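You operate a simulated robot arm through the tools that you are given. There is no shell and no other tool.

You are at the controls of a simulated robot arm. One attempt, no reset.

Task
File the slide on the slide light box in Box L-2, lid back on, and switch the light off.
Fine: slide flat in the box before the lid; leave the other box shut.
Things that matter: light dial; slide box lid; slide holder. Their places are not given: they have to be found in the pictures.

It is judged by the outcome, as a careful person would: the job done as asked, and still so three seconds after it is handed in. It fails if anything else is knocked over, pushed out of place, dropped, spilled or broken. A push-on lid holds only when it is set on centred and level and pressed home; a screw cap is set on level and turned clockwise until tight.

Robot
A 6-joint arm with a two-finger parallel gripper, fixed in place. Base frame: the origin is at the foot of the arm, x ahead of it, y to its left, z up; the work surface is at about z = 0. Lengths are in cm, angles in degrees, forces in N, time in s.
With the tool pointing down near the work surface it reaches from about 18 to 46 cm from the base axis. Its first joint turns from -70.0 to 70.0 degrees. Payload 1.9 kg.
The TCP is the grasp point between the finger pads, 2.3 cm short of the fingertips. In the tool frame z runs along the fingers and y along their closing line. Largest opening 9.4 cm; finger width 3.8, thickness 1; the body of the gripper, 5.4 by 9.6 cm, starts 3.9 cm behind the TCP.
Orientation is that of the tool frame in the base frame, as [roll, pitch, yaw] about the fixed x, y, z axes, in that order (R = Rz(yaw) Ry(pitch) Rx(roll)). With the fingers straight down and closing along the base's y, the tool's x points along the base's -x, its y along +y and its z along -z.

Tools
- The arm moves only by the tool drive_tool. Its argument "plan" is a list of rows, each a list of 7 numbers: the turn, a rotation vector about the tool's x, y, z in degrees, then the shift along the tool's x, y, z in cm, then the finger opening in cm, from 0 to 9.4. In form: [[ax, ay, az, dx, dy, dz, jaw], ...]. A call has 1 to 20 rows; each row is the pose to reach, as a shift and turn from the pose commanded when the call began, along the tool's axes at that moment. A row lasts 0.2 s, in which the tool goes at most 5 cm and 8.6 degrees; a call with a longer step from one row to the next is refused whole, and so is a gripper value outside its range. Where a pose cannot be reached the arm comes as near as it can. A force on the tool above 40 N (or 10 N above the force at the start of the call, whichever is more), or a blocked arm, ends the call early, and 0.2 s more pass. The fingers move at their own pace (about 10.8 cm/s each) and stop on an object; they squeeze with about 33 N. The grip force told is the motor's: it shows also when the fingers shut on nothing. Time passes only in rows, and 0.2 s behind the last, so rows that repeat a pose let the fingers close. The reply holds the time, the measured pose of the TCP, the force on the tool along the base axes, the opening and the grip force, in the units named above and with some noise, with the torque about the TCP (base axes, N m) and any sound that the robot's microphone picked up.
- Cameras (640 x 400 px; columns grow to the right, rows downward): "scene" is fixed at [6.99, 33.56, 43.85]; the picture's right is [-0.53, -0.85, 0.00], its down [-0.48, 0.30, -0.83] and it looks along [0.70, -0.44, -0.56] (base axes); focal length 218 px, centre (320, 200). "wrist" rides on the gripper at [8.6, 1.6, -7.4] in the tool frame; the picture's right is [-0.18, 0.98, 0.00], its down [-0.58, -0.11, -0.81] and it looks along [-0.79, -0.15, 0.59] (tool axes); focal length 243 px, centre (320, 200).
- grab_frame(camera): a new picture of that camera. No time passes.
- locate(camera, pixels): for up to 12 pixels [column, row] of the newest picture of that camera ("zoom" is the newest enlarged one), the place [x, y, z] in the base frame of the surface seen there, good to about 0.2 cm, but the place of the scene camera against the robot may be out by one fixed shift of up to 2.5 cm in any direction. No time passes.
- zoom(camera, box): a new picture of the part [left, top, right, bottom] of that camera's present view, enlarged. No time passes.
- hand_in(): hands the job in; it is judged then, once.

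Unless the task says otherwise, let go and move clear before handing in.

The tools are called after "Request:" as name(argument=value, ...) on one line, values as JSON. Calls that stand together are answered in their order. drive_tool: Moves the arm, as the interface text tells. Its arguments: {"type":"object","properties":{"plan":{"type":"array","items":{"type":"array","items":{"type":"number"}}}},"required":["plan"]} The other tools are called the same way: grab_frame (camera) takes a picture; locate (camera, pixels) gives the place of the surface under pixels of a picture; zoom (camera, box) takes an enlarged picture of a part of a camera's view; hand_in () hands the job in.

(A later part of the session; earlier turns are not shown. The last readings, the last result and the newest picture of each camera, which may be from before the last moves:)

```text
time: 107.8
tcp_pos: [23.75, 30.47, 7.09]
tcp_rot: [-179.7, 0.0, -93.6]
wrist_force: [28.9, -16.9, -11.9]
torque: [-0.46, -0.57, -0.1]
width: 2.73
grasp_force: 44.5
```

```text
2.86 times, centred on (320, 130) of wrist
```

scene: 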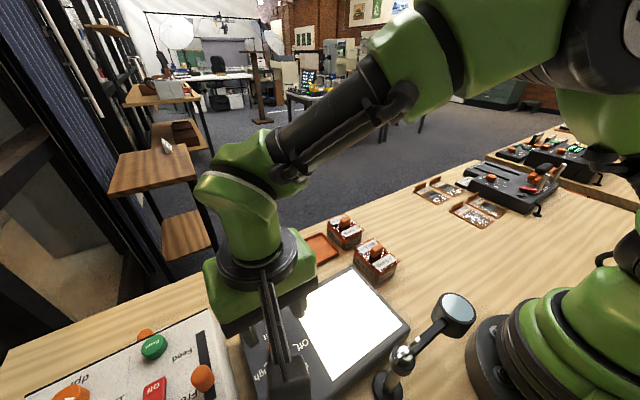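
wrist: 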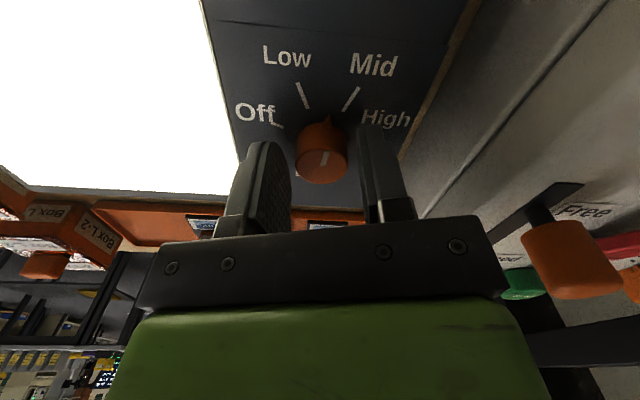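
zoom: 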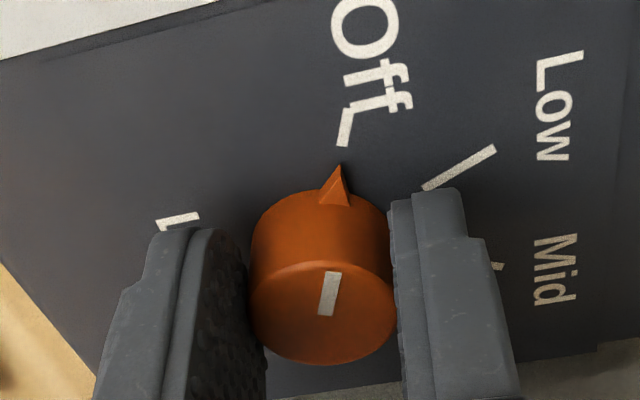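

The pointer now lines up with the Off tick (tip 338 versus tick line 338). I'll open the fingers, check the pointer stays, then rise.

Request:
drive_tool(plan=[[0, 0, 0, 0, 0, 0, 3.2], [0, 0, 0, 0, 0, 0, 4.5], [0, 0, 0, 0, 0, 0, 4.5]])

Request:
zoom(camera="wrist", box=[240, 60, 400, 200])

Request:
drive_tool(plan=[[0, 0, 0, 0, 0, -2, 4.5], [0, 0, 0, 0, 0, -5, 4.5], [0, 0, 0, 0, 0, -9, 4.5], [0, 0, 0, 3, 0, -11, 4.5], [0, 0, 0, 6, 0, -12, 4.5], [0, 0, 0, 9, 0, -12, 4.5], [0, 0, 0, 9, 0, -12, 4.5]])

Request:
grab_frame(camera="wrist")

Request:
grab_frame(camera="scene")

```text
time: 108.5
tcp_pos: [23.69, 30.46, 7.06]
tcp_rot: [-179.9, 0.2, -93.7]
wrist_force: [0.1, -0.6, 0.4]
torque: [-0.01, -0.04, -0.01]
width: 4.48
grasp_force: 0.0
```

```text
2.86 times, centred on (320, 130) of wrist
```

zoom: 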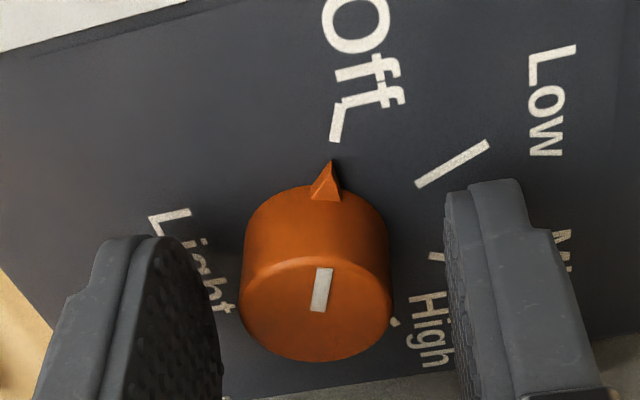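

```text
time: 110.2
tcp_pos: [23.14, 21.45, 19.1]
tcp_rot: [-179.8, 0.1, -93.6]
wrist_force: [-0.4, -0.8, 0.2]
torque: [0.01, 0.01, -0.03]
width: 4.49
grasp_force: 0.0
```

```text
taken
```

wrist: 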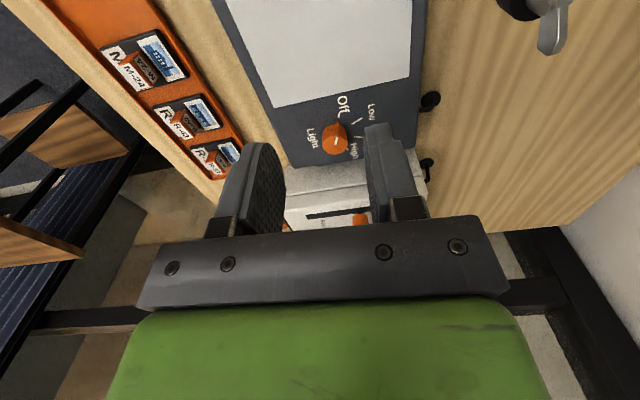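

```text
taken
```

scene: 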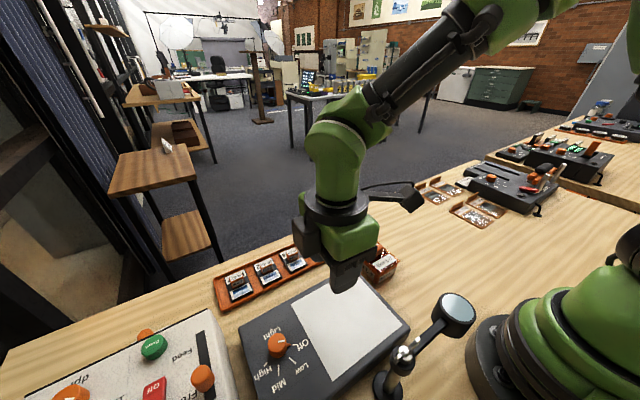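

The panel is dark. I'll check the dial, light box and neighbouring items up close.

Request:
zoom(camera="wrist", box=[285, 80, 395, 170])

Request:
zoom(camera="scene", box=[225, 280, 345, 400])

```text
4.44 times, centred on (340, 125) of wrist
```

zoom: 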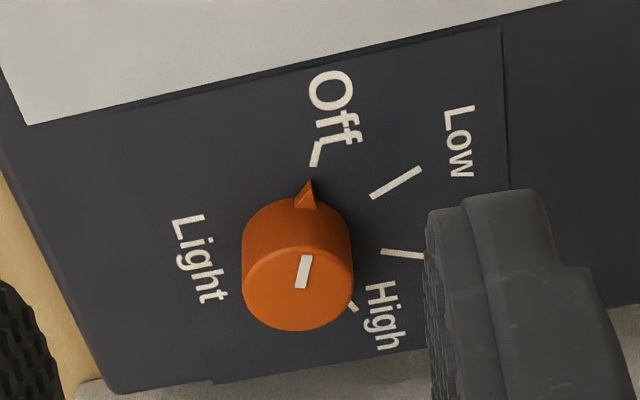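

```text
3.33 times, centred on (285, 340) of scene
```

zoom: 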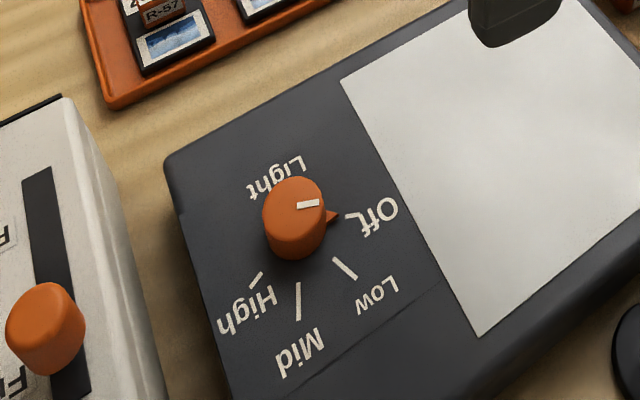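

The dial points at Off, the light is out and the light box hasn't moved. I'll swing the arm clear, high over the open wood, so the boxes can be inspected a last time.

Request:
drive_tool(plan=[[0, 0, 0, 2, -0.7, -3, 4.5], [0, 0, 0, 5, -1.8, -6, 4.5], [0, 0, 0, 9, -3.2, -7, 4.5], [0, 0, 0, 13, -4.7, -7, 4.5], [0, 0, 0, 17, -6.1, -7, 4.5], [0, 0, 0, 21, -7.6, -7, 4.5], [0, 0, 0, 25, -8.8, -7, 4.5], [0, 0, 0, 29, -9, -7, 4.5], [0, 0, 0, 29, -9, -7, 4.5]])

Request:
grab_frame(camera="scene")

Request:
zoom(camera="scene", box=[315, 205, 375, 245])

Request:
zoom(camera="scene", box=[352, 224, 368, 236])

Request:
zoom(camera="scene", box=[322, 214, 338, 226])

```text
time: 112.2
tcp_pos: [30.43, -8.2, 26.16]
tcp_rot: [-179.8, 0.1, -93.6]
wrist_force: [-0.4, -0.1, -0.3]
torque: [0.01, 0.02, -0.03]
width: 4.5
grasp_force: 0.1
```

```text
taken
```

scene: 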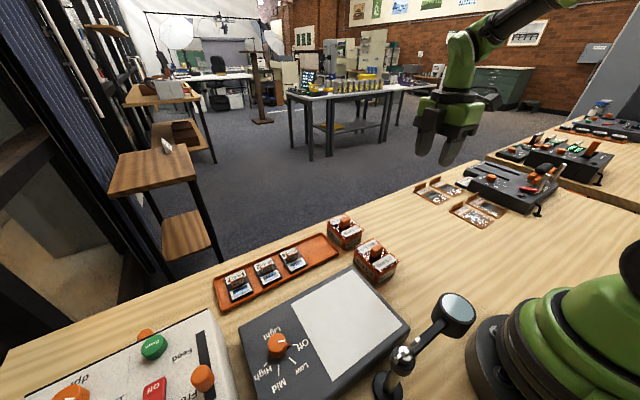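

```text
10.00 times, centred on (345, 225) of scene
```

zoom: 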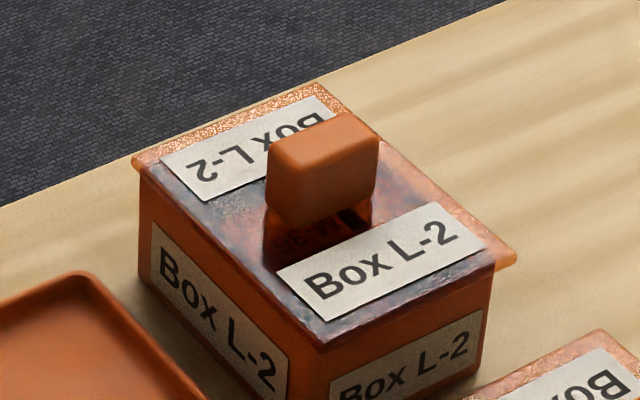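

```text
16.00 times, centred on (360, 230) of scene
```

zoom: 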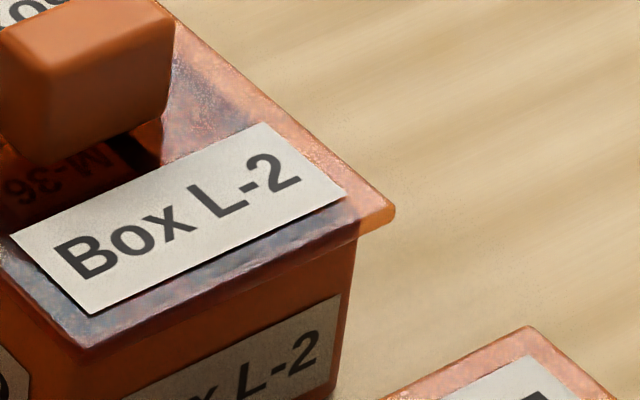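

```text
16.00 times, centred on (330, 220) of scene
```

zoom: 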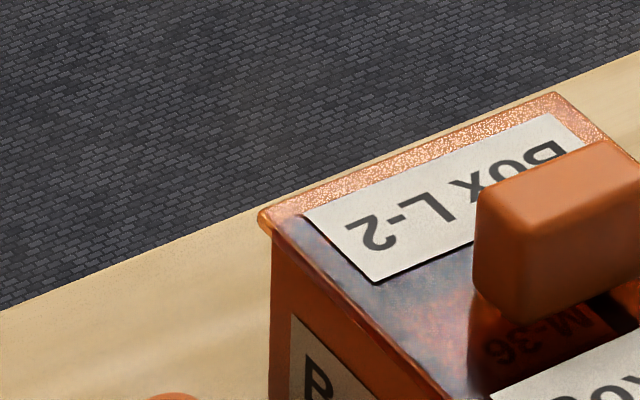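

Compared with the L-7-like state, the last press left the lid about 0.15–0.2 cm toward -x of centre, which I'd rather fix. I'll go back with yaw 180, grip the knob and re-centre it with the load off.

Request:
drive_tool(plan=[[0, 0, 7.2, -1.1, -0.84, 0, 5.5], [0, 0, 14.4, -2.2, -1.7, 0, 5.5], [0, 0, 21.6, -3.3, -2.5, 0, 5.5], [0, 0, 28.8, -4.4, -3.4, 0, 5.5], [0, 0, 36, -5.5, -4.2, 0, 5.5], [0, 0, 43.2, -6.6, -5, 1, 5.5], [0, 0, 50.4, -7.8, -5.9, 2, 5.5], [0, 0, 57.6, -8.9, -6.7, 4, 5.5], [0, 0, 64.8, -10, -7.6, 6, 5.5], [0, 0, 72, -11.1, -8.4, 8, 5.5], [0, 0, 79.2, -12.2, -9.3, 9, 5.5], [0, 0, 86.4, -13.3, -10.1, 9, 5.5], [0, 0, 86.4, -13.3, -10.1, 9, 5.5]])

Request:
grab_frame(camera="wrist")

Request:
zoom(camera="wrist", box=[240, 0, 400, 120])

```text
time: 115.0
tcp_pos: [41.38, 4.82, 16.92]
tcp_rot: [179.9, 0.2, 179.9]
wrist_force: [0.9, -0.4, -0.2]
torque: [0.0, 0.0, 0.03]
width: 5.51
grasp_force: 0.2
```

```text
taken
```

wrist: 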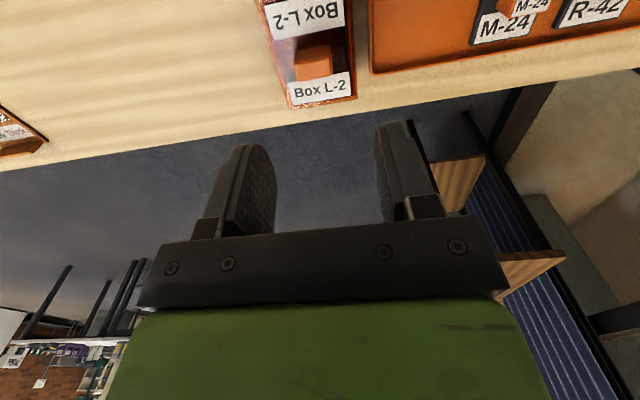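

```text
3.33 times, centred on (320, 60) of wrist
```

zoom: 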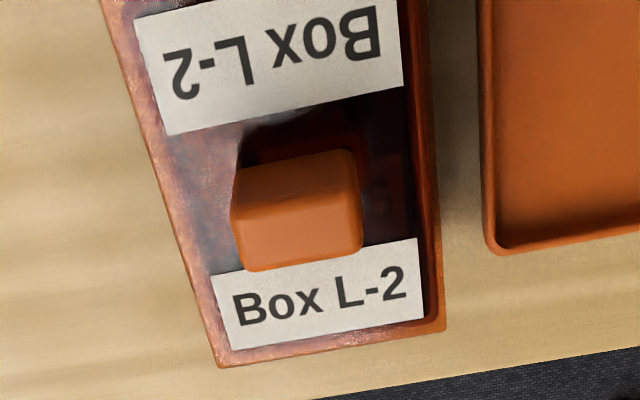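

Request:
locate(camera="zoom", pixels=[[240, 230], [360, 215], [300, 240], [300, 200], [295, 260], [245, 260], [355, 240]])

Request:
drive_tool(plan=[[0, 0, 0, 0, 0, 0, 5.5]])

Request:
drive_tool(plan=[[0, 0, 0, 0, 0, 0, 5.5]])

```text
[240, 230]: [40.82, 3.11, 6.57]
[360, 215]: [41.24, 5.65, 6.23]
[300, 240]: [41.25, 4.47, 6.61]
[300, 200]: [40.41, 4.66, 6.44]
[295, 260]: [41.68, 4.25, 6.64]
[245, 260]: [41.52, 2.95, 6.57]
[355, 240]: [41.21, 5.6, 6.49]
```

```text
time: 115.3
tcp_pos: [41.41, 4.86, 16.83]
tcp_rot: [179.9, 0.3, 179.9]
wrist_force: [-0.2, -0.7, 0.7]
torque: [0.03, 0.01, 0.0]
width: 5.49
grasp_force: 0.0
```

```text
time: 115.8
tcp_pos: [41.47, 4.73, 16.93]
tcp_rot: [179.8, 0.1, 180.0]
wrist_force: [-0.1, 0.5, -0.2]
torque: [-0.03, 0.01, -0.02]
width: 5.5
grasp_force: 0.2
```

The knob centre is about (41.15,4.35) and the TCP is at about (41.42,4.8). I'll align, descend and grip without load.

Request:
drive_tool(plan=[[0, 0.2, 0, 0.22, -0.44, 0, 5.5], [0, 0.2, 0, 0.22, -0.44, 3, 5.5], [0, 0.2, 0, 0.22, -0.44, 6, 5.5], [0, 0.2, 0, 0.22, -0.44, 8.5, 5.5], [0, 0.2, 0, 0.22, -0.44, 9.85, 5.5], [0, 0.2, 0, 0.22, -0.44, 9.85, 5.5]])

Request:
drive_tool(plan=[[0, 0, 0, 0, 0, 0, 4], [0, 0, 0, 0, 0, 0, 3], [0, 0, 0, 0, 0, 0, 2], [0, 0, 0, 0, 0, 0, 2]])

Request:
zoom(camera="wrist", box=[210, 0, 400, 140])

```text
time: 117.2
tcp_pos: [41.15, 4.28, 7.13]
tcp_rot: [179.9, 0.0, 180.0]
wrist_force: [0.1, -0.5, 0.3]
torque: [0.03, 0.0, 0.0]
width: 5.5
grasp_force: 0.2
```

```text
time: 118.2
tcp_pos: [41.11, 4.27, 7.1]
tcp_rot: [180.0, 0.0, -179.9]
wrist_force: [-0.1, -0.3, 0.5]
torque: [0.02, -0.03, -0.04]
width: 2.71
grasp_force: 33.2
```

```text
2.86 times, centred on (305, 70) of wrist
```

zoom: 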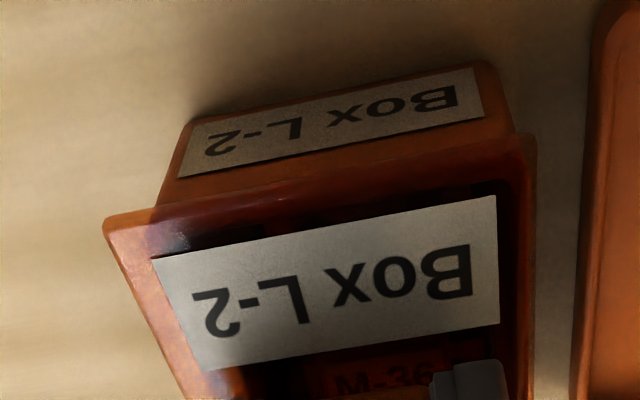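

It's gripped with no load. This is a good moment for a gentle pull test on the pressed lid, in 0.03 cm steps.

Request:
drive_tool(plan=[[0, 0, 0, 0, 0, -0.03, 2], [0, 0, 0, 0, 0, -0.03, 2]])

Request:
drive_tool(plan=[[0, 0, 0, 0, 0, -0.03, 2], [0, 0, 0, 0, 0, -0.03, 2]])

Request:
drive_tool(plan=[[0, 0, 0, 0, 0, -0.03, 2], [0, 0, 0, 0, 0, -0.03, 2]])

Request:
zoom(camera="scene", box=[336, 232, 352, 244])

```text
time: 118.8
tcp_pos: [41.02, 4.29, 7.15]
tcp_rot: [179.9, -0.1, -180.0]
wrist_force: [0.3, 0.2, 0.0]
torque: [-0.01, -0.01, 0.0]
width: 2.67
grasp_force: 33.3
```

```text
time: 119.3
tcp_pos: [40.92, 4.32, 7.15]
tcp_rot: [179.9, 0.0, 180.0]
wrist_force: [0.3, 0.6, 0.4]
torque: [-0.04, 0.02, 0.03]
width: 2.69
grasp_force: 33.5
```

```text
time: 120.0
tcp_pos: [41.05, 4.24, 7.28]
tcp_rot: [179.8, -0.1, 180.0]
wrist_force: [0.2, -0.2, 0.8]
torque: [-0.04, -0.02, 0.02]
width: 2.68
grasp_force: 33.4
```

```text
16.00 times, centred on (344, 238) of scene
```

zoom: 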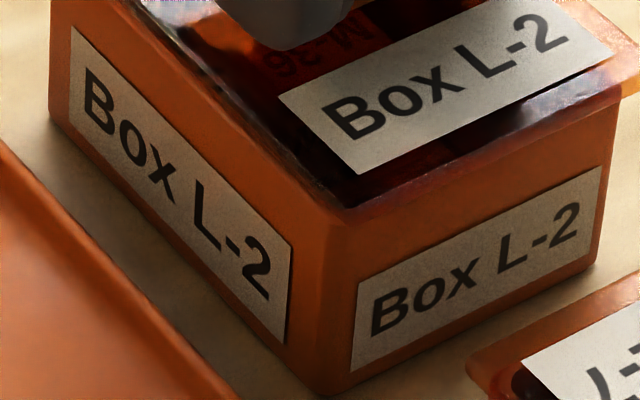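

No resistance, so it wasn't holding, and the label offsets say the lid is about 0.15 cm low in x and 0.19 cm low in y relative to the ideal seat. I'll lift slightly, shift by those amounts and check with both cameras.

Request:
drive_tool(plan=[[0, 0, 0, 0, 0, -0.15, 2], [0, 0, 0, -0.08, 0.1, -0.15, 2], [0, 0, 0, -0.154, 0.193, -0.15, 2], [0, 0, 0, -0.154, 0.193, -0.15, 2]])

Request:
zoom(camera="scene", box=[336, 232, 352, 244])

Request:
zoom(camera="wrist", box=[215, 50, 265, 100])

Request:
zoom(camera="wrist", box=[350, 20, 400, 70])

```text
time: 121.0
tcp_pos: [41.21, 4.44, 7.35]
tcp_rot: [180.0, 0.0, 180.0]
wrist_force: [0.7, 0.4, -0.5]
torque: [-0.03, -0.02, 0.01]
width: 2.69
grasp_force: 32.9
```

```text
16.00 times, centred on (344, 238) of scene
```

zoom: 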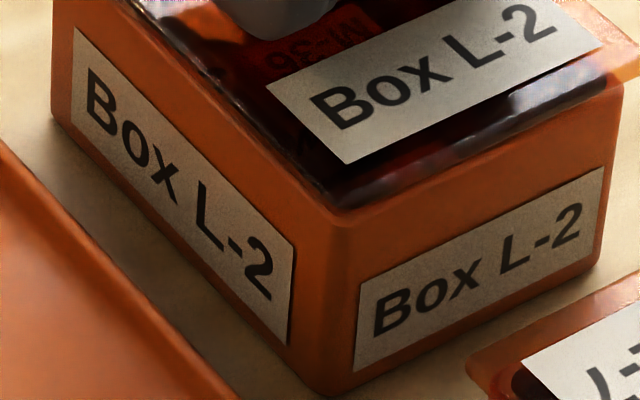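

```text
8.00 times, centred on (240, 75) of wrist
```

zoom: 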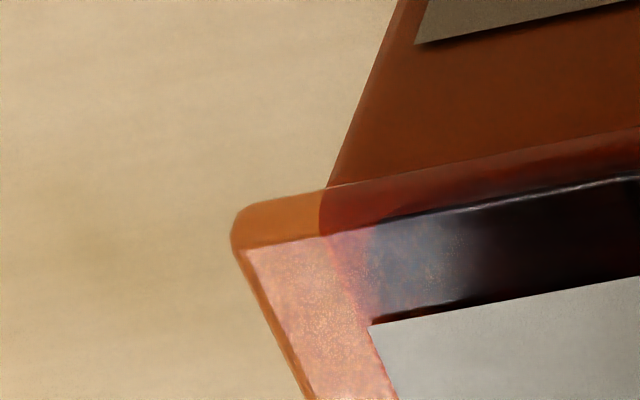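

```text
8.00 times, centred on (375, 45) of wrist
```

zoom: 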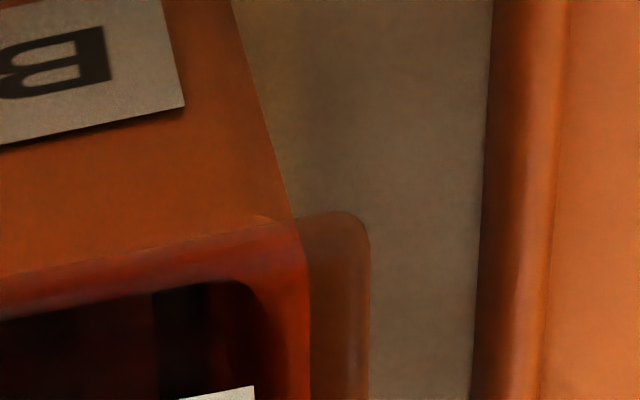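

Request:
zoom(camera="wrist", box=[210, 0, 400, 140])

Request:
locate(camera="zoom", pixels=[[160, 252], [486, 192], [240, 238], [320, 222], [400, 207], [300, 75], [250, 90], [380, 65], [240, 130], [400, 100]])

Request:
zoom(camera="scene", box=[315, 205, 375, 245])

```text
2.86 times, centred on (305, 70) of wrist
```

zoom: 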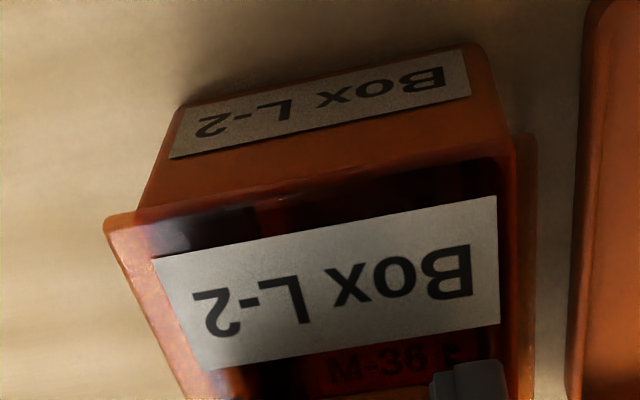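

```text
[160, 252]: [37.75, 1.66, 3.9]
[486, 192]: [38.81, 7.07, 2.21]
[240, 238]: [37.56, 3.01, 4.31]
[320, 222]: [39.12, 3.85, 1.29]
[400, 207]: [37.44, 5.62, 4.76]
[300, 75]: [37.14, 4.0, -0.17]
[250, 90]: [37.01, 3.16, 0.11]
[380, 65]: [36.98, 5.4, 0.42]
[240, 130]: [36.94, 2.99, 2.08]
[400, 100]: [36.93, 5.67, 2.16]
```

```text
10.00 times, centred on (345, 225) of scene
```

zoom: 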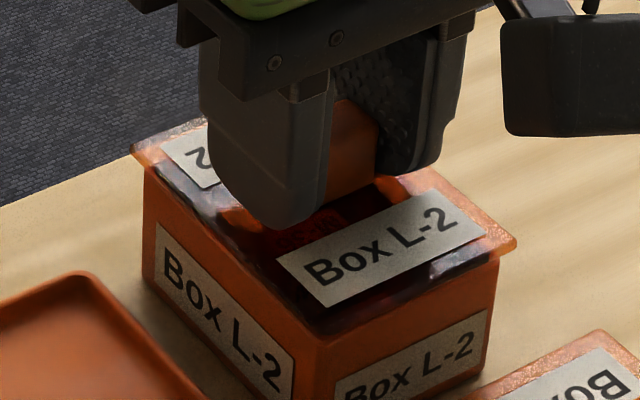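

The box front face is now at x≈36.97 (the box shifted about 0.3 cm), and the lid label is 0.5 behind it (reference 0.52), with y centred too. I'll lower and press here, watching side forces.

Request:
drive_tool(plan=[[0, 0, 0, 0, -0.02, 0.1, 2], [0, 0, 0, 0, -0.02, 0.18, 2], [0, 0, 0, 0, -0.02, 0.25, 2], [0, 0, 0, 0, -0.02, 0.25, 2]])

Request:
drive_tool(plan=[[0, 0, 0, 0, 0, 0.06, 2], [0, 0, 0, 0, 0, 0.06, 2]])

Request:
drive_tool(plan=[[0, 0, 0, 0, 0, 0.06, 2], [0, 0, 0, 0, 0, 0.06, 2]])

```text
time: 122.0
tcp_pos: [41.26, 4.35, 7.29]
tcp_rot: [179.9, 0.0, -179.9]
wrist_force: [-0.5, -0.5, -0.4]
torque: [0.02, 0.02, -0.03]
width: 2.68
grasp_force: 32.8
```

```text
time: 122.5
tcp_pos: [41.24, 4.24, 7.27]
tcp_rot: [179.9, 0.0, 180.0]
wrist_force: [-0.3, -0.3, 0.2]
torque: [0.01, 0.02, 0.06]
width: 2.68
grasp_force: 33.2
```

```text
time: 123.2
tcp_pos: [41.09, 4.39, 7.09]
tcp_rot: [179.9, 0.0, -180.0]
wrist_force: [0.2, -0.2, -0.3]
torque: [-0.01, -0.01, 0.02]
width: 2.7
grasp_force: 33.4
```

Request:
drive_tool(plan=[[0, 0, 0, 0, 0, 0.06, 2], [0, 0, 0, 0, 0, 0.06, 2]])

Request:
drive_tool(plan=[[0, 0, 0, 0, 0, 0.06, 2], [0, 0, 0, 0, 0, 0.06, 2]])

Request:
zoom(camera="scene", box=[315, 205, 375, 245])

Request:
zoom(camera="wrist", box=[210, 0, 400, 140])

```text
time: 123.8
tcp_pos: [41.21, 4.39, 7.02]
tcp_rot: [179.9, 0.0, 179.9]
wrist_force: [-5.6, -0.9, 19.4]
torque: [-0.09, 0.4, -0.01]
width: 2.69
grasp_force: 32.7
```

```text
time: 124.3
tcp_pos: [41.13, 4.33, 6.97]
tcp_rot: [179.9, 0.2, 180.0]
wrist_force: [-2.0, 0.5, 30.7]
torque: [0.0, 0.18, -0.01]
width: 2.71
grasp_force: 33.3
```

```text
10.00 times, centred on (345, 225) of scene
```

zoom: 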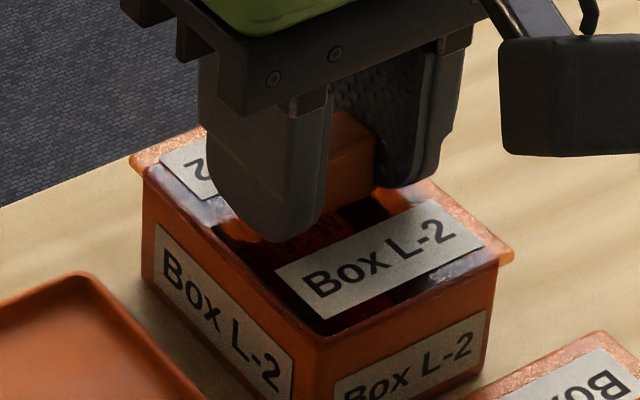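

```text
2.86 times, centred on (305, 70) of wrist
```

zoom: 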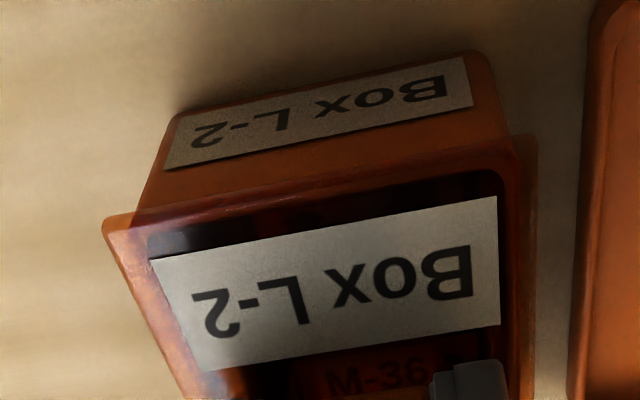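

Pressed to 31 N with side forces under 2 N and even overhangs. I'll unload in small steps while gripped and watch whether it holds against a small pull.

Request:
drive_tool(plan=[[0, 0, 0, 0, 0, -0.06, 2], [0, 0, 0, 0, 0, -0.06, 2]])

Request:
drive_tool(plan=[[0, 0, 0, 0, 0, -0.06, 2], [0, 0, 0, 0, 0, -0.06, 2]])

Request:
drive_tool(plan=[[0, 0, 0, 0, 0, -0.03, 2], [0, 0, 0, 0, 0, -0.03, 2]])

Request:
drive_tool(plan=[[0, 0, 0, 0, 0, -0.03, 2], [0, 0, 0, 0, 0, -0.03, 2]])

Request:
zoom(camera="scene", box=[315, 205, 375, 245])

```text
time: 125.0
tcp_pos: [41.05, 4.32, 6.9]
tcp_rot: [179.8, 0.1, -179.9]
wrist_force: [5.8, 1.9, 22.1]
torque: [0.04, -0.38, -0.02]
width: 2.68
grasp_force: 32.9
```

```text
time: 125.5
tcp_pos: [41.09, 4.32, 7.06]
tcp_rot: [-180.0, 0.0, -180.0]
wrist_force: [1.3, 7.0, 21.6]
torque: [0.13, -0.49, 0.14]
width: 2.7
grasp_force: 33.0
```

```text
time: 126.2
tcp_pos: [41.13, 4.28, 7.04]
tcp_rot: [179.9, -0.2, 179.9]
wrist_force: [0.3, 0.0, 7.2]
torque: [-0.07, -0.34, 0.01]
width: 2.69
grasp_force: 33.4
```

```text
time: 126.8
tcp_pos: [41.15, 4.39, 7.05]
tcp_rot: [179.8, -0.1, 179.9]
wrist_force: [-0.7, -0.1, 0.7]
torque: [-0.02, 0.02, -0.05]
width: 2.7
grasp_force: 32.8
```

```text
10.00 times, centred on (345, 225) of scene
```

zoom: 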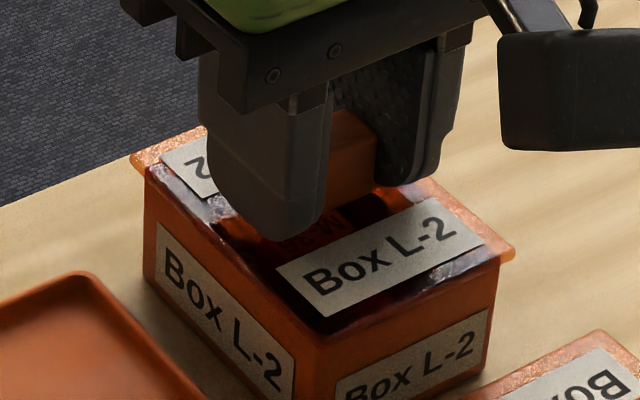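

Request:
drive_tool(plan=[[0, 0, 0, 0, 0, -0.03, 2], [0, 0, 0, 0, 0, -0.03, 2]])

Request:
drive_tool(plan=[[0, 0, 0, 0, 0, -0.03, 2], [0, 0, 0, 0, 0, -0.03, 2]])

Request:
drive_tool(plan=[[0, 0, 0, 0, 0, -0.03, 2], [0, 0, 0, 0, 0, -0.03, 2]])

Request:
zoom(camera="scene", box=[315, 205, 375, 245])

```text
time: 127.3
tcp_pos: [41.21, 4.29, 7.21]
tcp_rot: [179.8, -0.1, -180.0]
wrist_force: [0.2, 0.2, -0.3]
torque: [-0.03, 0.02, 0.02]
width: 2.68
grasp_force: 33.3
```

```text
time: 128.0
tcp_pos: [41.21, 4.37, 7.27]
tcp_rot: [179.8, 0.1, 180.0]
wrist_force: [0.1, 0.5, -0.4]
torque: [0.01, -0.03, 0.02]
width: 2.67
grasp_force: 32.8
```

```text
time: 128.6
tcp_pos: [41.22, 4.39, 7.13]
tcp_rot: [179.9, 0.0, 180.0]
wrist_force: [0.7, -0.3, -0.3]
torque: [0.03, 0.01, 0.02]
width: 2.68
grasp_force: 32.6
```

```text
10.00 times, centred on (345, 225) of scene
```

zoom: 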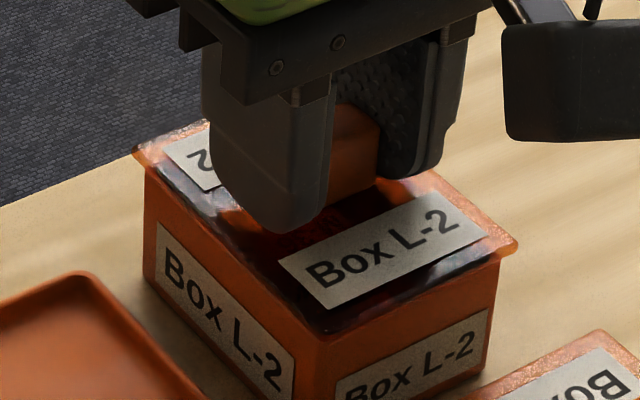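

No hold this time. Earlier, when it did resist the pull, the lid had sunk about 0.1 cm further during the press. I'll press again with tiny x/y wiggles so the rim finds its seat.

Request:
drive_tool(plan=[[0, 0, 0, 0, 0, 0.1, 2], [0, 0, 0, 0, 0, 0.18, 2], [0, 0, 0, 0.04, 0, 0.22, 2], [0, 0, 0, -0.04, 0, 0.24, 2], [0, 0, 0, 0, 0.04, 0.26, 2], [0, 0, 0, 0, -0.04, 0.28, 2], [0, 0, 0, 0.03, 0, 0.3, 2], [0, 0, 0, 0.05, 0, 0.34, 2], [0, 0, 0, 0.05, 0, 0.34, 2]])

Request:
zoom(camera="scene", box=[336, 232, 352, 244])

```text
time: 130.6
tcp_pos: [41.31, 4.42, 6.86]
tcp_rot: [179.9, 0.3, -179.9]
wrist_force: [3.4, -1.8, 29.4]
torque: [-0.1, -0.15, -0.02]
width: 2.69
grasp_force: 32.8
```

```text
16.00 times, centred on (344, 238) of scene
```

zoom: 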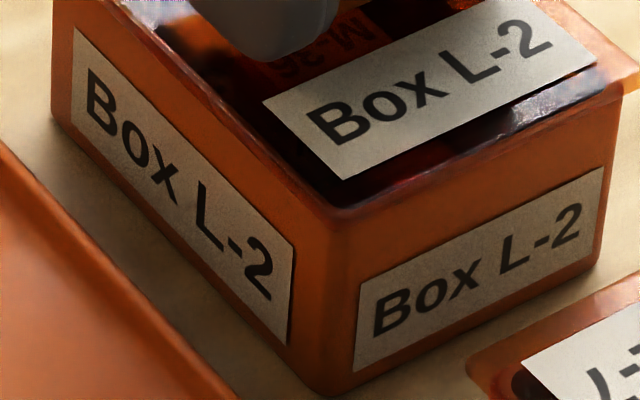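

The lid-to-label pixel offsets now equal those of the earlier state that held. I'll unload gently and repeat the pull check.

Request:
drive_tool(plan=[[0, 0, 0, -0.02, 0, -0.1, 2], [0, 0, 0, -0.04, 0, -0.18, 2], [0, 0, 0, -0.04, 0, -0.18, 2]])

Request:
drive_tool(plan=[[0, 0, 0, 0, 0, -0.03, 2], [0, 0, 0, 0, 0, -0.03, 2]])

Request:
drive_tool(plan=[[0, 0, 0, 0, 0, -0.03, 2], [0, 0, 0, 0, 0, -0.03, 2]])

Request:
drive_tool(plan=[[0, 0, 0, 0, 0, -0.03, 2], [0, 0, 0, 0, 0, -0.03, 2]])

Request:
zoom(camera="scene", box=[336, 232, 352, 244])

```text
time: 131.3
tcp_pos: [40.98, 4.5, 6.87]
tcp_rot: [179.9, -0.4, -179.9]
wrist_force: [1.0, -1.2, 3.8]
torque: [-0.02, -0.16, 0.02]
width: 2.68
grasp_force: 33.1
```

```text
time: 131.9
tcp_pos: [41.19, 4.32, 7.17]
tcp_rot: [179.9, -0.1, -180.0]
wrist_force: [0.3, -0.1, 0.4]
torque: [0.01, -0.02, 0.02]
width: 2.71
grasp_force: 32.9
```

```text
time: 132.6
tcp_pos: [41.23, 4.45, 7.04]
tcp_rot: [179.9, 0.0, 180.0]
wrist_force: [-0.6, 0.7, -0.3]
torque: [0.02, 0.03, -0.02]
width: 2.67
grasp_force: 33.0
```

```text
time: 133.2
tcp_pos: [41.14, 4.33, 7.24]
tcp_rot: [179.9, 0.1, 180.0]
wrist_force: [0.4, -0.4, -0.2]
torque: [0.03, 0.01, -0.02]
width: 2.69
grasp_force: 32.8
```

```text
16.00 times, centred on (344, 238) of scene
```

zoom: 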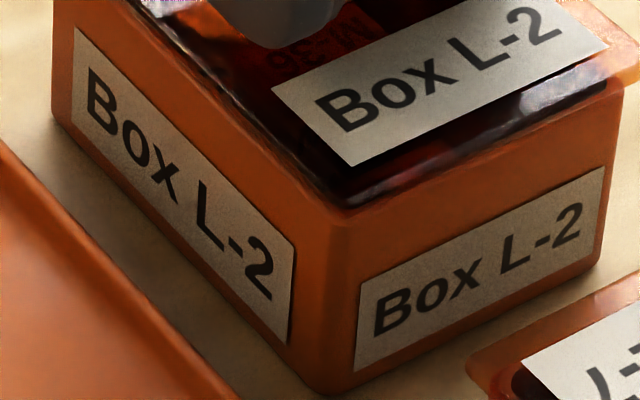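

Each 0.03 cm step is worth roughly 15 N of arm stiffness, so a modest hold would break unseen. I'll press home again and repeat the pull with much finer steps.

Request:
drive_tool(plan=[[0, 0, 0, 0, 0, 0.1, 2], [0, 0, 0, 0, 0, 0.18, 2], [0, 0, 0, 0.03, 0, 0.24, 2], [0, 0, 0, 0.05, 0, 0.3, 2], [0, 0, 0, 0.06, 0, 0.34, 2], [0, 0, 0, 0.06, 0, 0.34, 2]])

Request:
drive_tool(plan=[[0, 0, 0, -0.03, 0, -0.08, 2], [0, 0, 0, -0.05, 0, -0.15, 2], [0, 0, 0, -0.05, 0, -0.15, 2]])

Request:
drive_tool(plan=[[0, 0, 0, 0, 0, -0.01, 2], [0, 0, 0, 0, 0, -0.01, 2]])

Request:
drive_tool(plan=[[0, 0, 0, 0, 0, -0.008, 2], [0, 0, 0, 0, 0, -0.008, 2]])

Request:
drive_tool(plan=[[0, 0, 0, 0, 0, -0.008, 2], [0, 0, 0, 0, 0, -0.008, 2]])

Request:
drive_tool(plan=[[0, 0, 0, 0, 0, -0.008, 2], [0, 0, 0, 0, 0, -0.008, 2]])

Request:
drive_tool(plan=[[0, 0, 0, 0, 0, -0.008, 2], [0, 0, 0, 0, 0, -0.008, 2]])

Request:
drive_tool(plan=[[0, 0, 0, 0, 0, -0.008, 2], [0, 0, 0, 0, 0, -0.008, 2]])

```text
time: 134.6
tcp_pos: [41.11, 4.38, 6.84]
tcp_rot: [179.9, 0.2, 180.0]
wrist_force: [0.5, 2.7, 19.3]
torque: [0.06, -0.1, 0.0]
width: 2.68
grasp_force: 33.0
```

```text
time: 135.3
tcp_pos: [41.24, 4.37, 6.87]
tcp_rot: [179.9, 0.1, -179.9]
wrist_force: [2.7, 3.3, 12.0]
torque: [0.01, -0.47, 0.05]
width: 2.68
grasp_force: 33.2
```

```text
time: 135.9
tcp_pos: [41.09, 4.44, 6.95]
tcp_rot: [179.8, -0.2, 180.0]
wrist_force: [-2.8, -0.1, 10.4]
torque: [-0.1, -0.29, -0.03]
width: 2.68
grasp_force: 33.4
```

```text
time: 136.6
tcp_pos: [41.06, 4.24, 6.94]
tcp_rot: [179.9, -0.1, -180.0]
wrist_force: [0.3, 0.7, 2.1]
torque: [-0.02, -0.13, 0.0]
width: 2.68
grasp_force: 33.1
```

```text
time: 137.2
tcp_pos: [41.14, 4.32, 6.9]
tcp_rot: [179.8, -0.1, -180.0]
wrist_force: [-1.7, 1.6, 3.6]
torque: [-0.01, -0.05, 0.04]
width: 2.68
grasp_force: 33.6
```

```text
time: 137.8
tcp_pos: [41.14, 4.53, 6.95]
tcp_rot: [179.9, -0.1, 180.0]
wrist_force: [0.3, 0.3, -1.2]
torque: [0.01, -0.04, -0.02]
width: 2.73
grasp_force: 33.1
```

```text
time: 138.3
tcp_pos: [41.04, 4.36, 7.01]
tcp_rot: [179.9, 0.1, -179.9]
wrist_force: [0.6, -1.0, 0.3]
torque: [-0.05, -0.04, 0.02]
width: 2.69
grasp_force: 33.0
```

```text
time: 138.9
tcp_pos: [41.27, 4.45, 6.94]
tcp_rot: [179.9, -0.1, -179.9]
wrist_force: [-0.2, -0.4, 0.7]
torque: [-0.03, 0.02, 0.0]
width: 2.67
grasp_force: 33.8
```

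The readings go smoothly to zero with no hold, though that press only reached 19 N. I'll check where the lid sits relative to the box now, before a final firm press.

Request:
zoom(camera="scene", box=[322, 214, 338, 226])

Request:
zoom(camera="scene", box=[352, 224, 368, 236])

Request:
zoom(camera="scene", box=[336, 232, 352, 244])

Request:
zoom(camera="wrist", box=[215, 50, 265, 100])

Request:
zoom(camera="wrist", box=[350, 20, 400, 70])

```text
16.00 times, centred on (330, 220) of scene
```

zoom: 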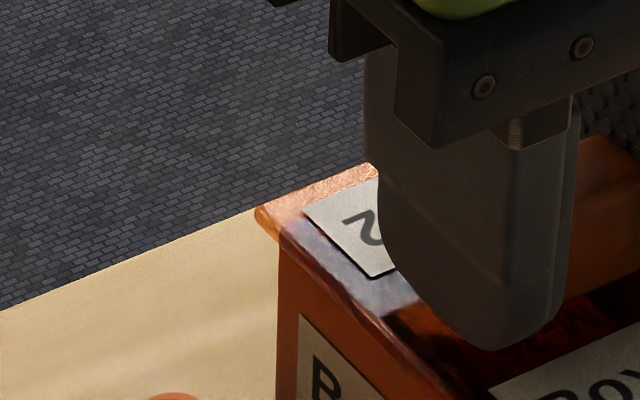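

```text
16.00 times, centred on (360, 230) of scene
```

zoom: 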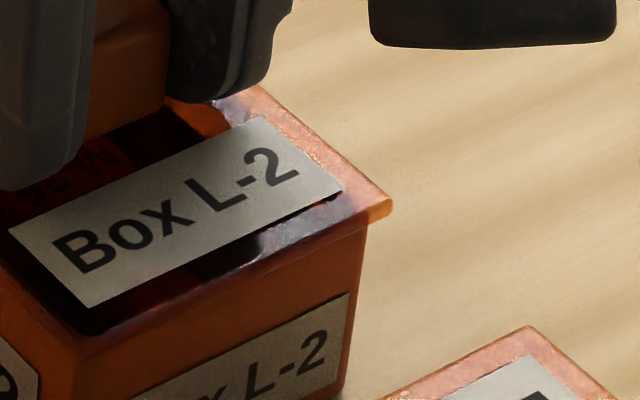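

```text
16.00 times, centred on (344, 238) of scene
```

zoom: 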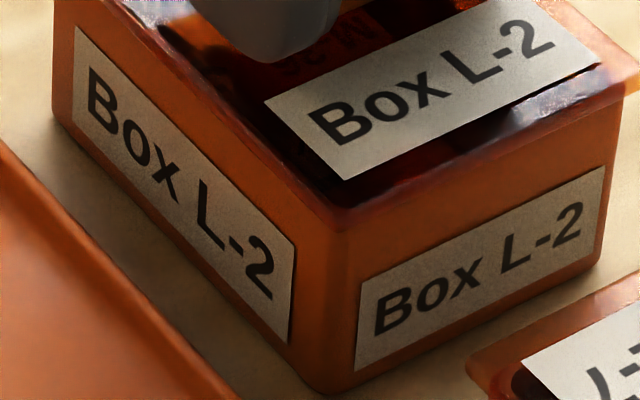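

```text
8.00 times, centred on (240, 75) of wrist
```

zoom: 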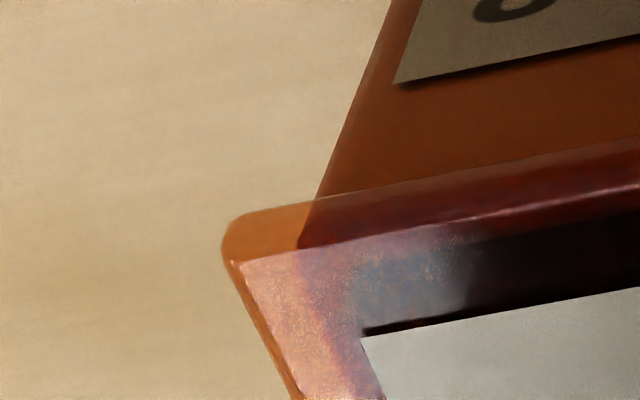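

```text
8.00 times, centred on (375, 45) of wrist
```

zoom: 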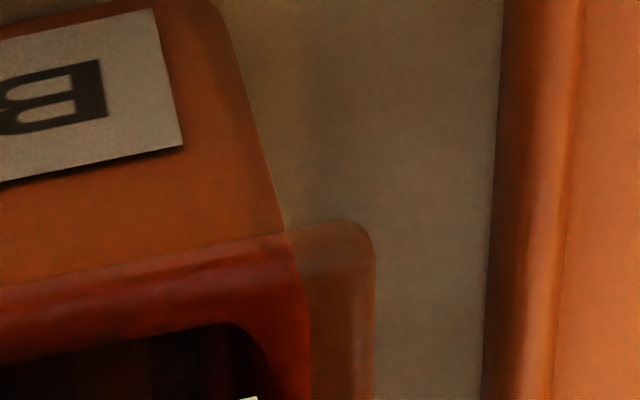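

x is right and the lid sits about 0.07 cm too far +y (83 vs 90 px; target about 97/75). I'll correct y and do the firm press in this position.

Request:
drive_tool(plan=[[0, 0, 0, 0, 0, -0.06, 2], [0, 0, 0, 0, -0.07, -0.06, 2], [0, 0, 0, 0, -0.07, 0.02, 2], [0, 0, 0, 0.02, -0.07, 0.1, 2], [0, 0, 0, 0.04, -0.07, 0.18, 2], [0, 0, 0, 0.07, -0.07, 0.25, 2], [0, 0, 0, 0.09, -0.07, 0.3, 2], [0, 0, 0, 0.09, -0.07, 0.3, 2]])

Request:
zoom(camera="scene", box=[336, 232, 352, 244])

Request:
zoom(camera="wrist", box=[215, 50, 265, 100])

Request:
zoom(camera="wrist", box=[350, 20, 400, 70])

```text
time: 140.8
tcp_pos: [41.08, 4.26, 6.77]
tcp_rot: [180.0, 0.3, -179.9]
wrist_force: [3.0, 2.6, 31.8]
torque: [0.0, -0.09, -0.04]
width: 2.69
grasp_force: 33.2
```

```text
16.00 times, centred on (344, 238) of scene
```

zoom: 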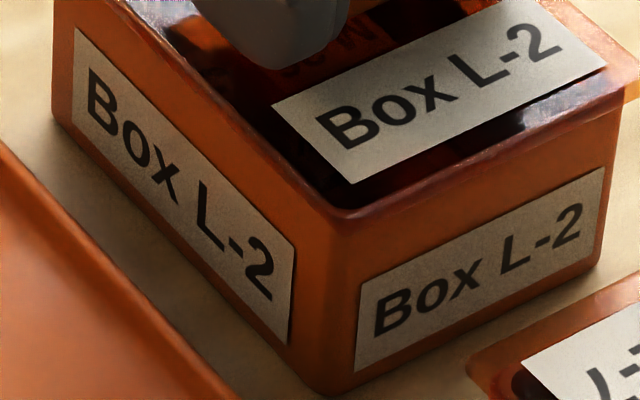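

```text
8.00 times, centred on (240, 75) of wrist
```

zoom: 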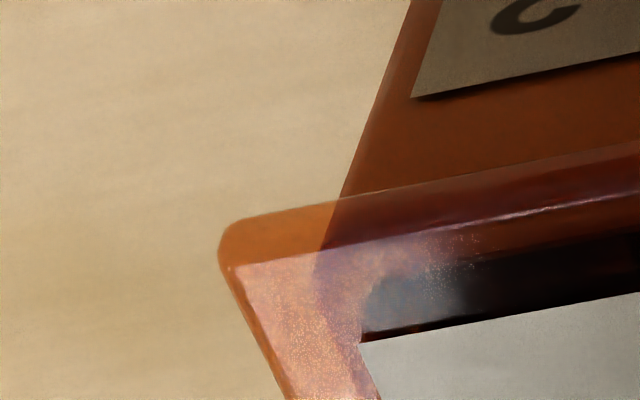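

```text
8.00 times, centred on (375, 45) of wrist
```

zoom: 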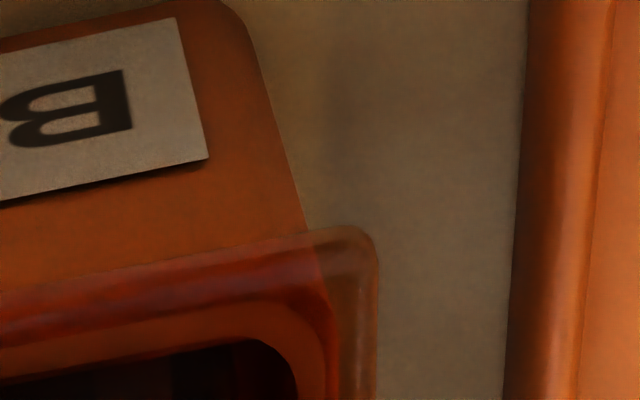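

Under 32 N the lid is about (-0.11,-0.07) cm from ideal. I'll ease to a light load, shift +0.1 in x and +0.06 in y, and press again.

Request:
drive_tool(plan=[[0, 0, 0, 0, 0, -0.1, 2], [0, 0, 0, 0, 0, -0.2, 2], [0, 0, 0, -0.06, 0.03, -0.22, 2], [0, 0, 0, -0.12, 0.06, -0.22, 2], [0, 0, 0, -0.12, 0.06, -0.14, 2], [0, 0, 0, -0.1, 0.06, -0.06, 2], [0, 0, 0, -0.08, 0.06, 0.0, 2], [0, 0, 0, -0.08, 0.06, 0.02, 2]])

Request:
zoom(camera="scene", box=[336, 232, 352, 244])

Request:
zoom(camera="wrist", box=[215, 50, 265, 100])

Request:
zoom(camera="wrist", box=[350, 20, 400, 70])

```text
time: 142.6
tcp_pos: [41.14, 4.24, 6.8]
tcp_rot: [180.0, 0.1, -180.0]
wrist_force: [-4.3, 6.3, 30.9]
torque: [0.08, 0.13, 0.0]
width: 2.7
grasp_force: 33.1
```

```text
16.00 times, centred on (344, 238) of scene
```

zoom: 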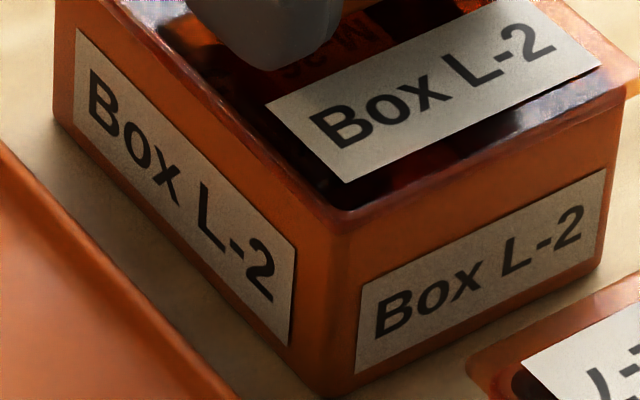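

```text
8.00 times, centred on (240, 75) of wrist
```

zoom: 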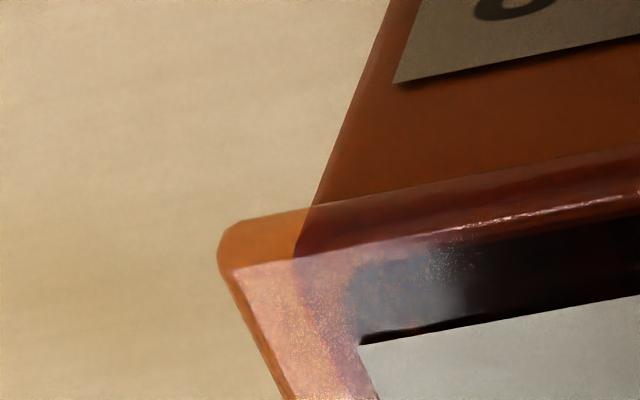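

```text
8.00 times, centred on (375, 45) of wrist
```

zoom: 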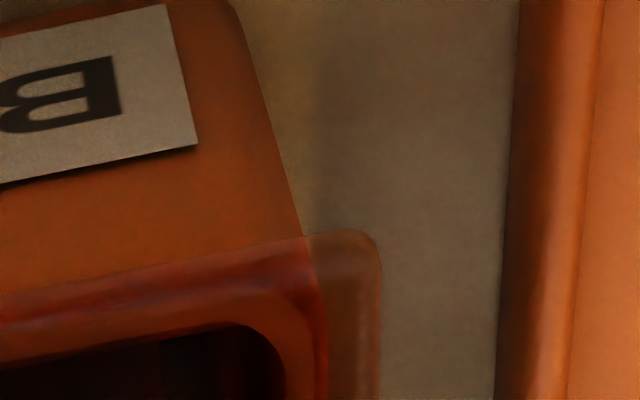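

Under 31 N the lid is now at the ideal spot (94/75 px and scene offset (-8,-191)). I'll unload slowly with no sideways commands and check before releasing.

Request:
drive_tool(plan=[[0, 0, 0, 0, 0, -0.03, 2], [0, 0, 0, 0, 0, -0.06, 2], [0, 0, 0, 0, 0, -0.09, 2], [0, 0, 0, 0, 0, -0.12, 2], [0, 0, 0, 0, 0, -0.12, 2]])

Request:
zoom(camera="scene", box=[336, 232, 352, 244])

```text
time: 143.8
tcp_pos: [41.18, 4.41, 6.91]
tcp_rot: [180.0, 0.0, -180.0]
wrist_force: [3.6, -3.2, 18.7]
torque: [-0.14, -0.36, 0.0]
width: 2.69
grasp_force: 33.2
```

```text
16.00 times, centred on (344, 238) of scene
```

zoom: 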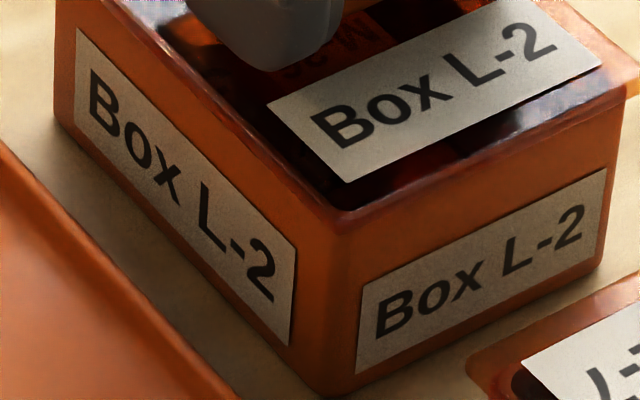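

Request:
drive_tool(plan=[[0, 0, 0, 0, 0, -0.03, 2], [0, 0, 0, 0, 0, -0.05, 2], [0, 0, 0, 0, 0, -0.05, 2]])

Request:
drive_tool(plan=[[0, 0, 0, 0, 0, -0.015, 2], [0, 0, 0, 0, 0, -0.015, 2]])

Request:
zoom(camera="scene", box=[336, 232, 352, 244])

```text
time: 144.6
tcp_pos: [40.94, 4.56, 6.86]
tcp_rot: [179.9, -0.1, -180.0]
wrist_force: [1.5, 0.3, 5.6]
torque: [-0.02, -0.24, 0.06]
width: 2.68
grasp_force: 32.5
```

```text
time: 145.2
tcp_pos: [41.08, 4.29, 6.88]
tcp_rot: [179.9, -0.1, 180.0]
wrist_force: [-0.3, 0.3, 0.3]
torque: [0.03, -0.01, 0.0]
width: 2.69
grasp_force: 33.3
```

```text
16.00 times, centred on (344, 238) of scene
```

zoom: 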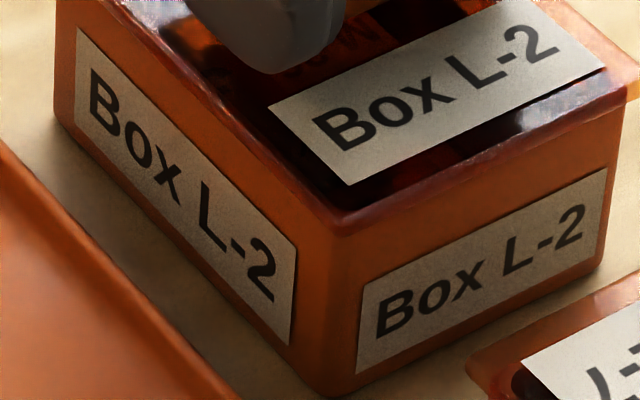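

The load is zero and the lid hasn't shifted (offset (-6,-189), ideal (-8,-190)). I'll open the fingers and rise straight up.

Request:
drive_tool(plan=[[0, 0, 0, 0, 0, 0, 3.2], [0, 0, 0, 0, 0, 0, 5.5], [0, 0, 0, 0, 0, 0, 5.5], [0, 0, 0, 0, 0, -2.5, 5.5], [0, 0, 0, 0, 0, -6, 5.5], [0, 0, 0, 0, 0, -9, 5.5], [0, 0, 0, 0, 0, -9, 5.5]])

Request:
zoom(camera="scene", box=[336, 232, 352, 244])

Request:
zoom(camera="scene", box=[315, 205, 375, 245])

```text
time: 146.8
tcp_pos: [41.35, 4.64, 15.75]
tcp_rot: [179.9, -0.1, -179.9]
wrist_force: [0.3, -0.7, 1.0]
torque: [0.01, 0.01, 0.04]
width: 5.5
grasp_force: 0.1
```

```text
16.00 times, centred on (344, 238) of scene
```

zoom: 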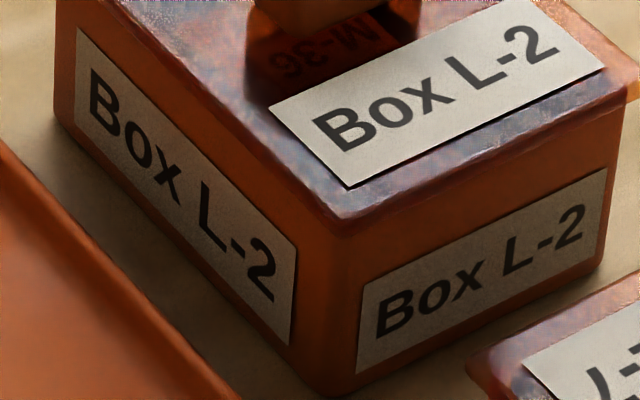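

```text
10.00 times, centred on (345, 225) of scene
```

zoom: 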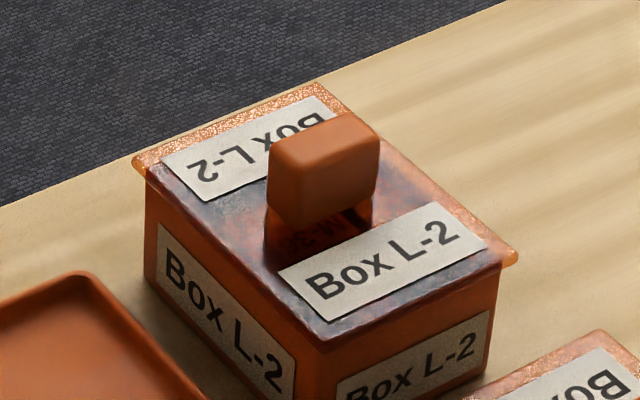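

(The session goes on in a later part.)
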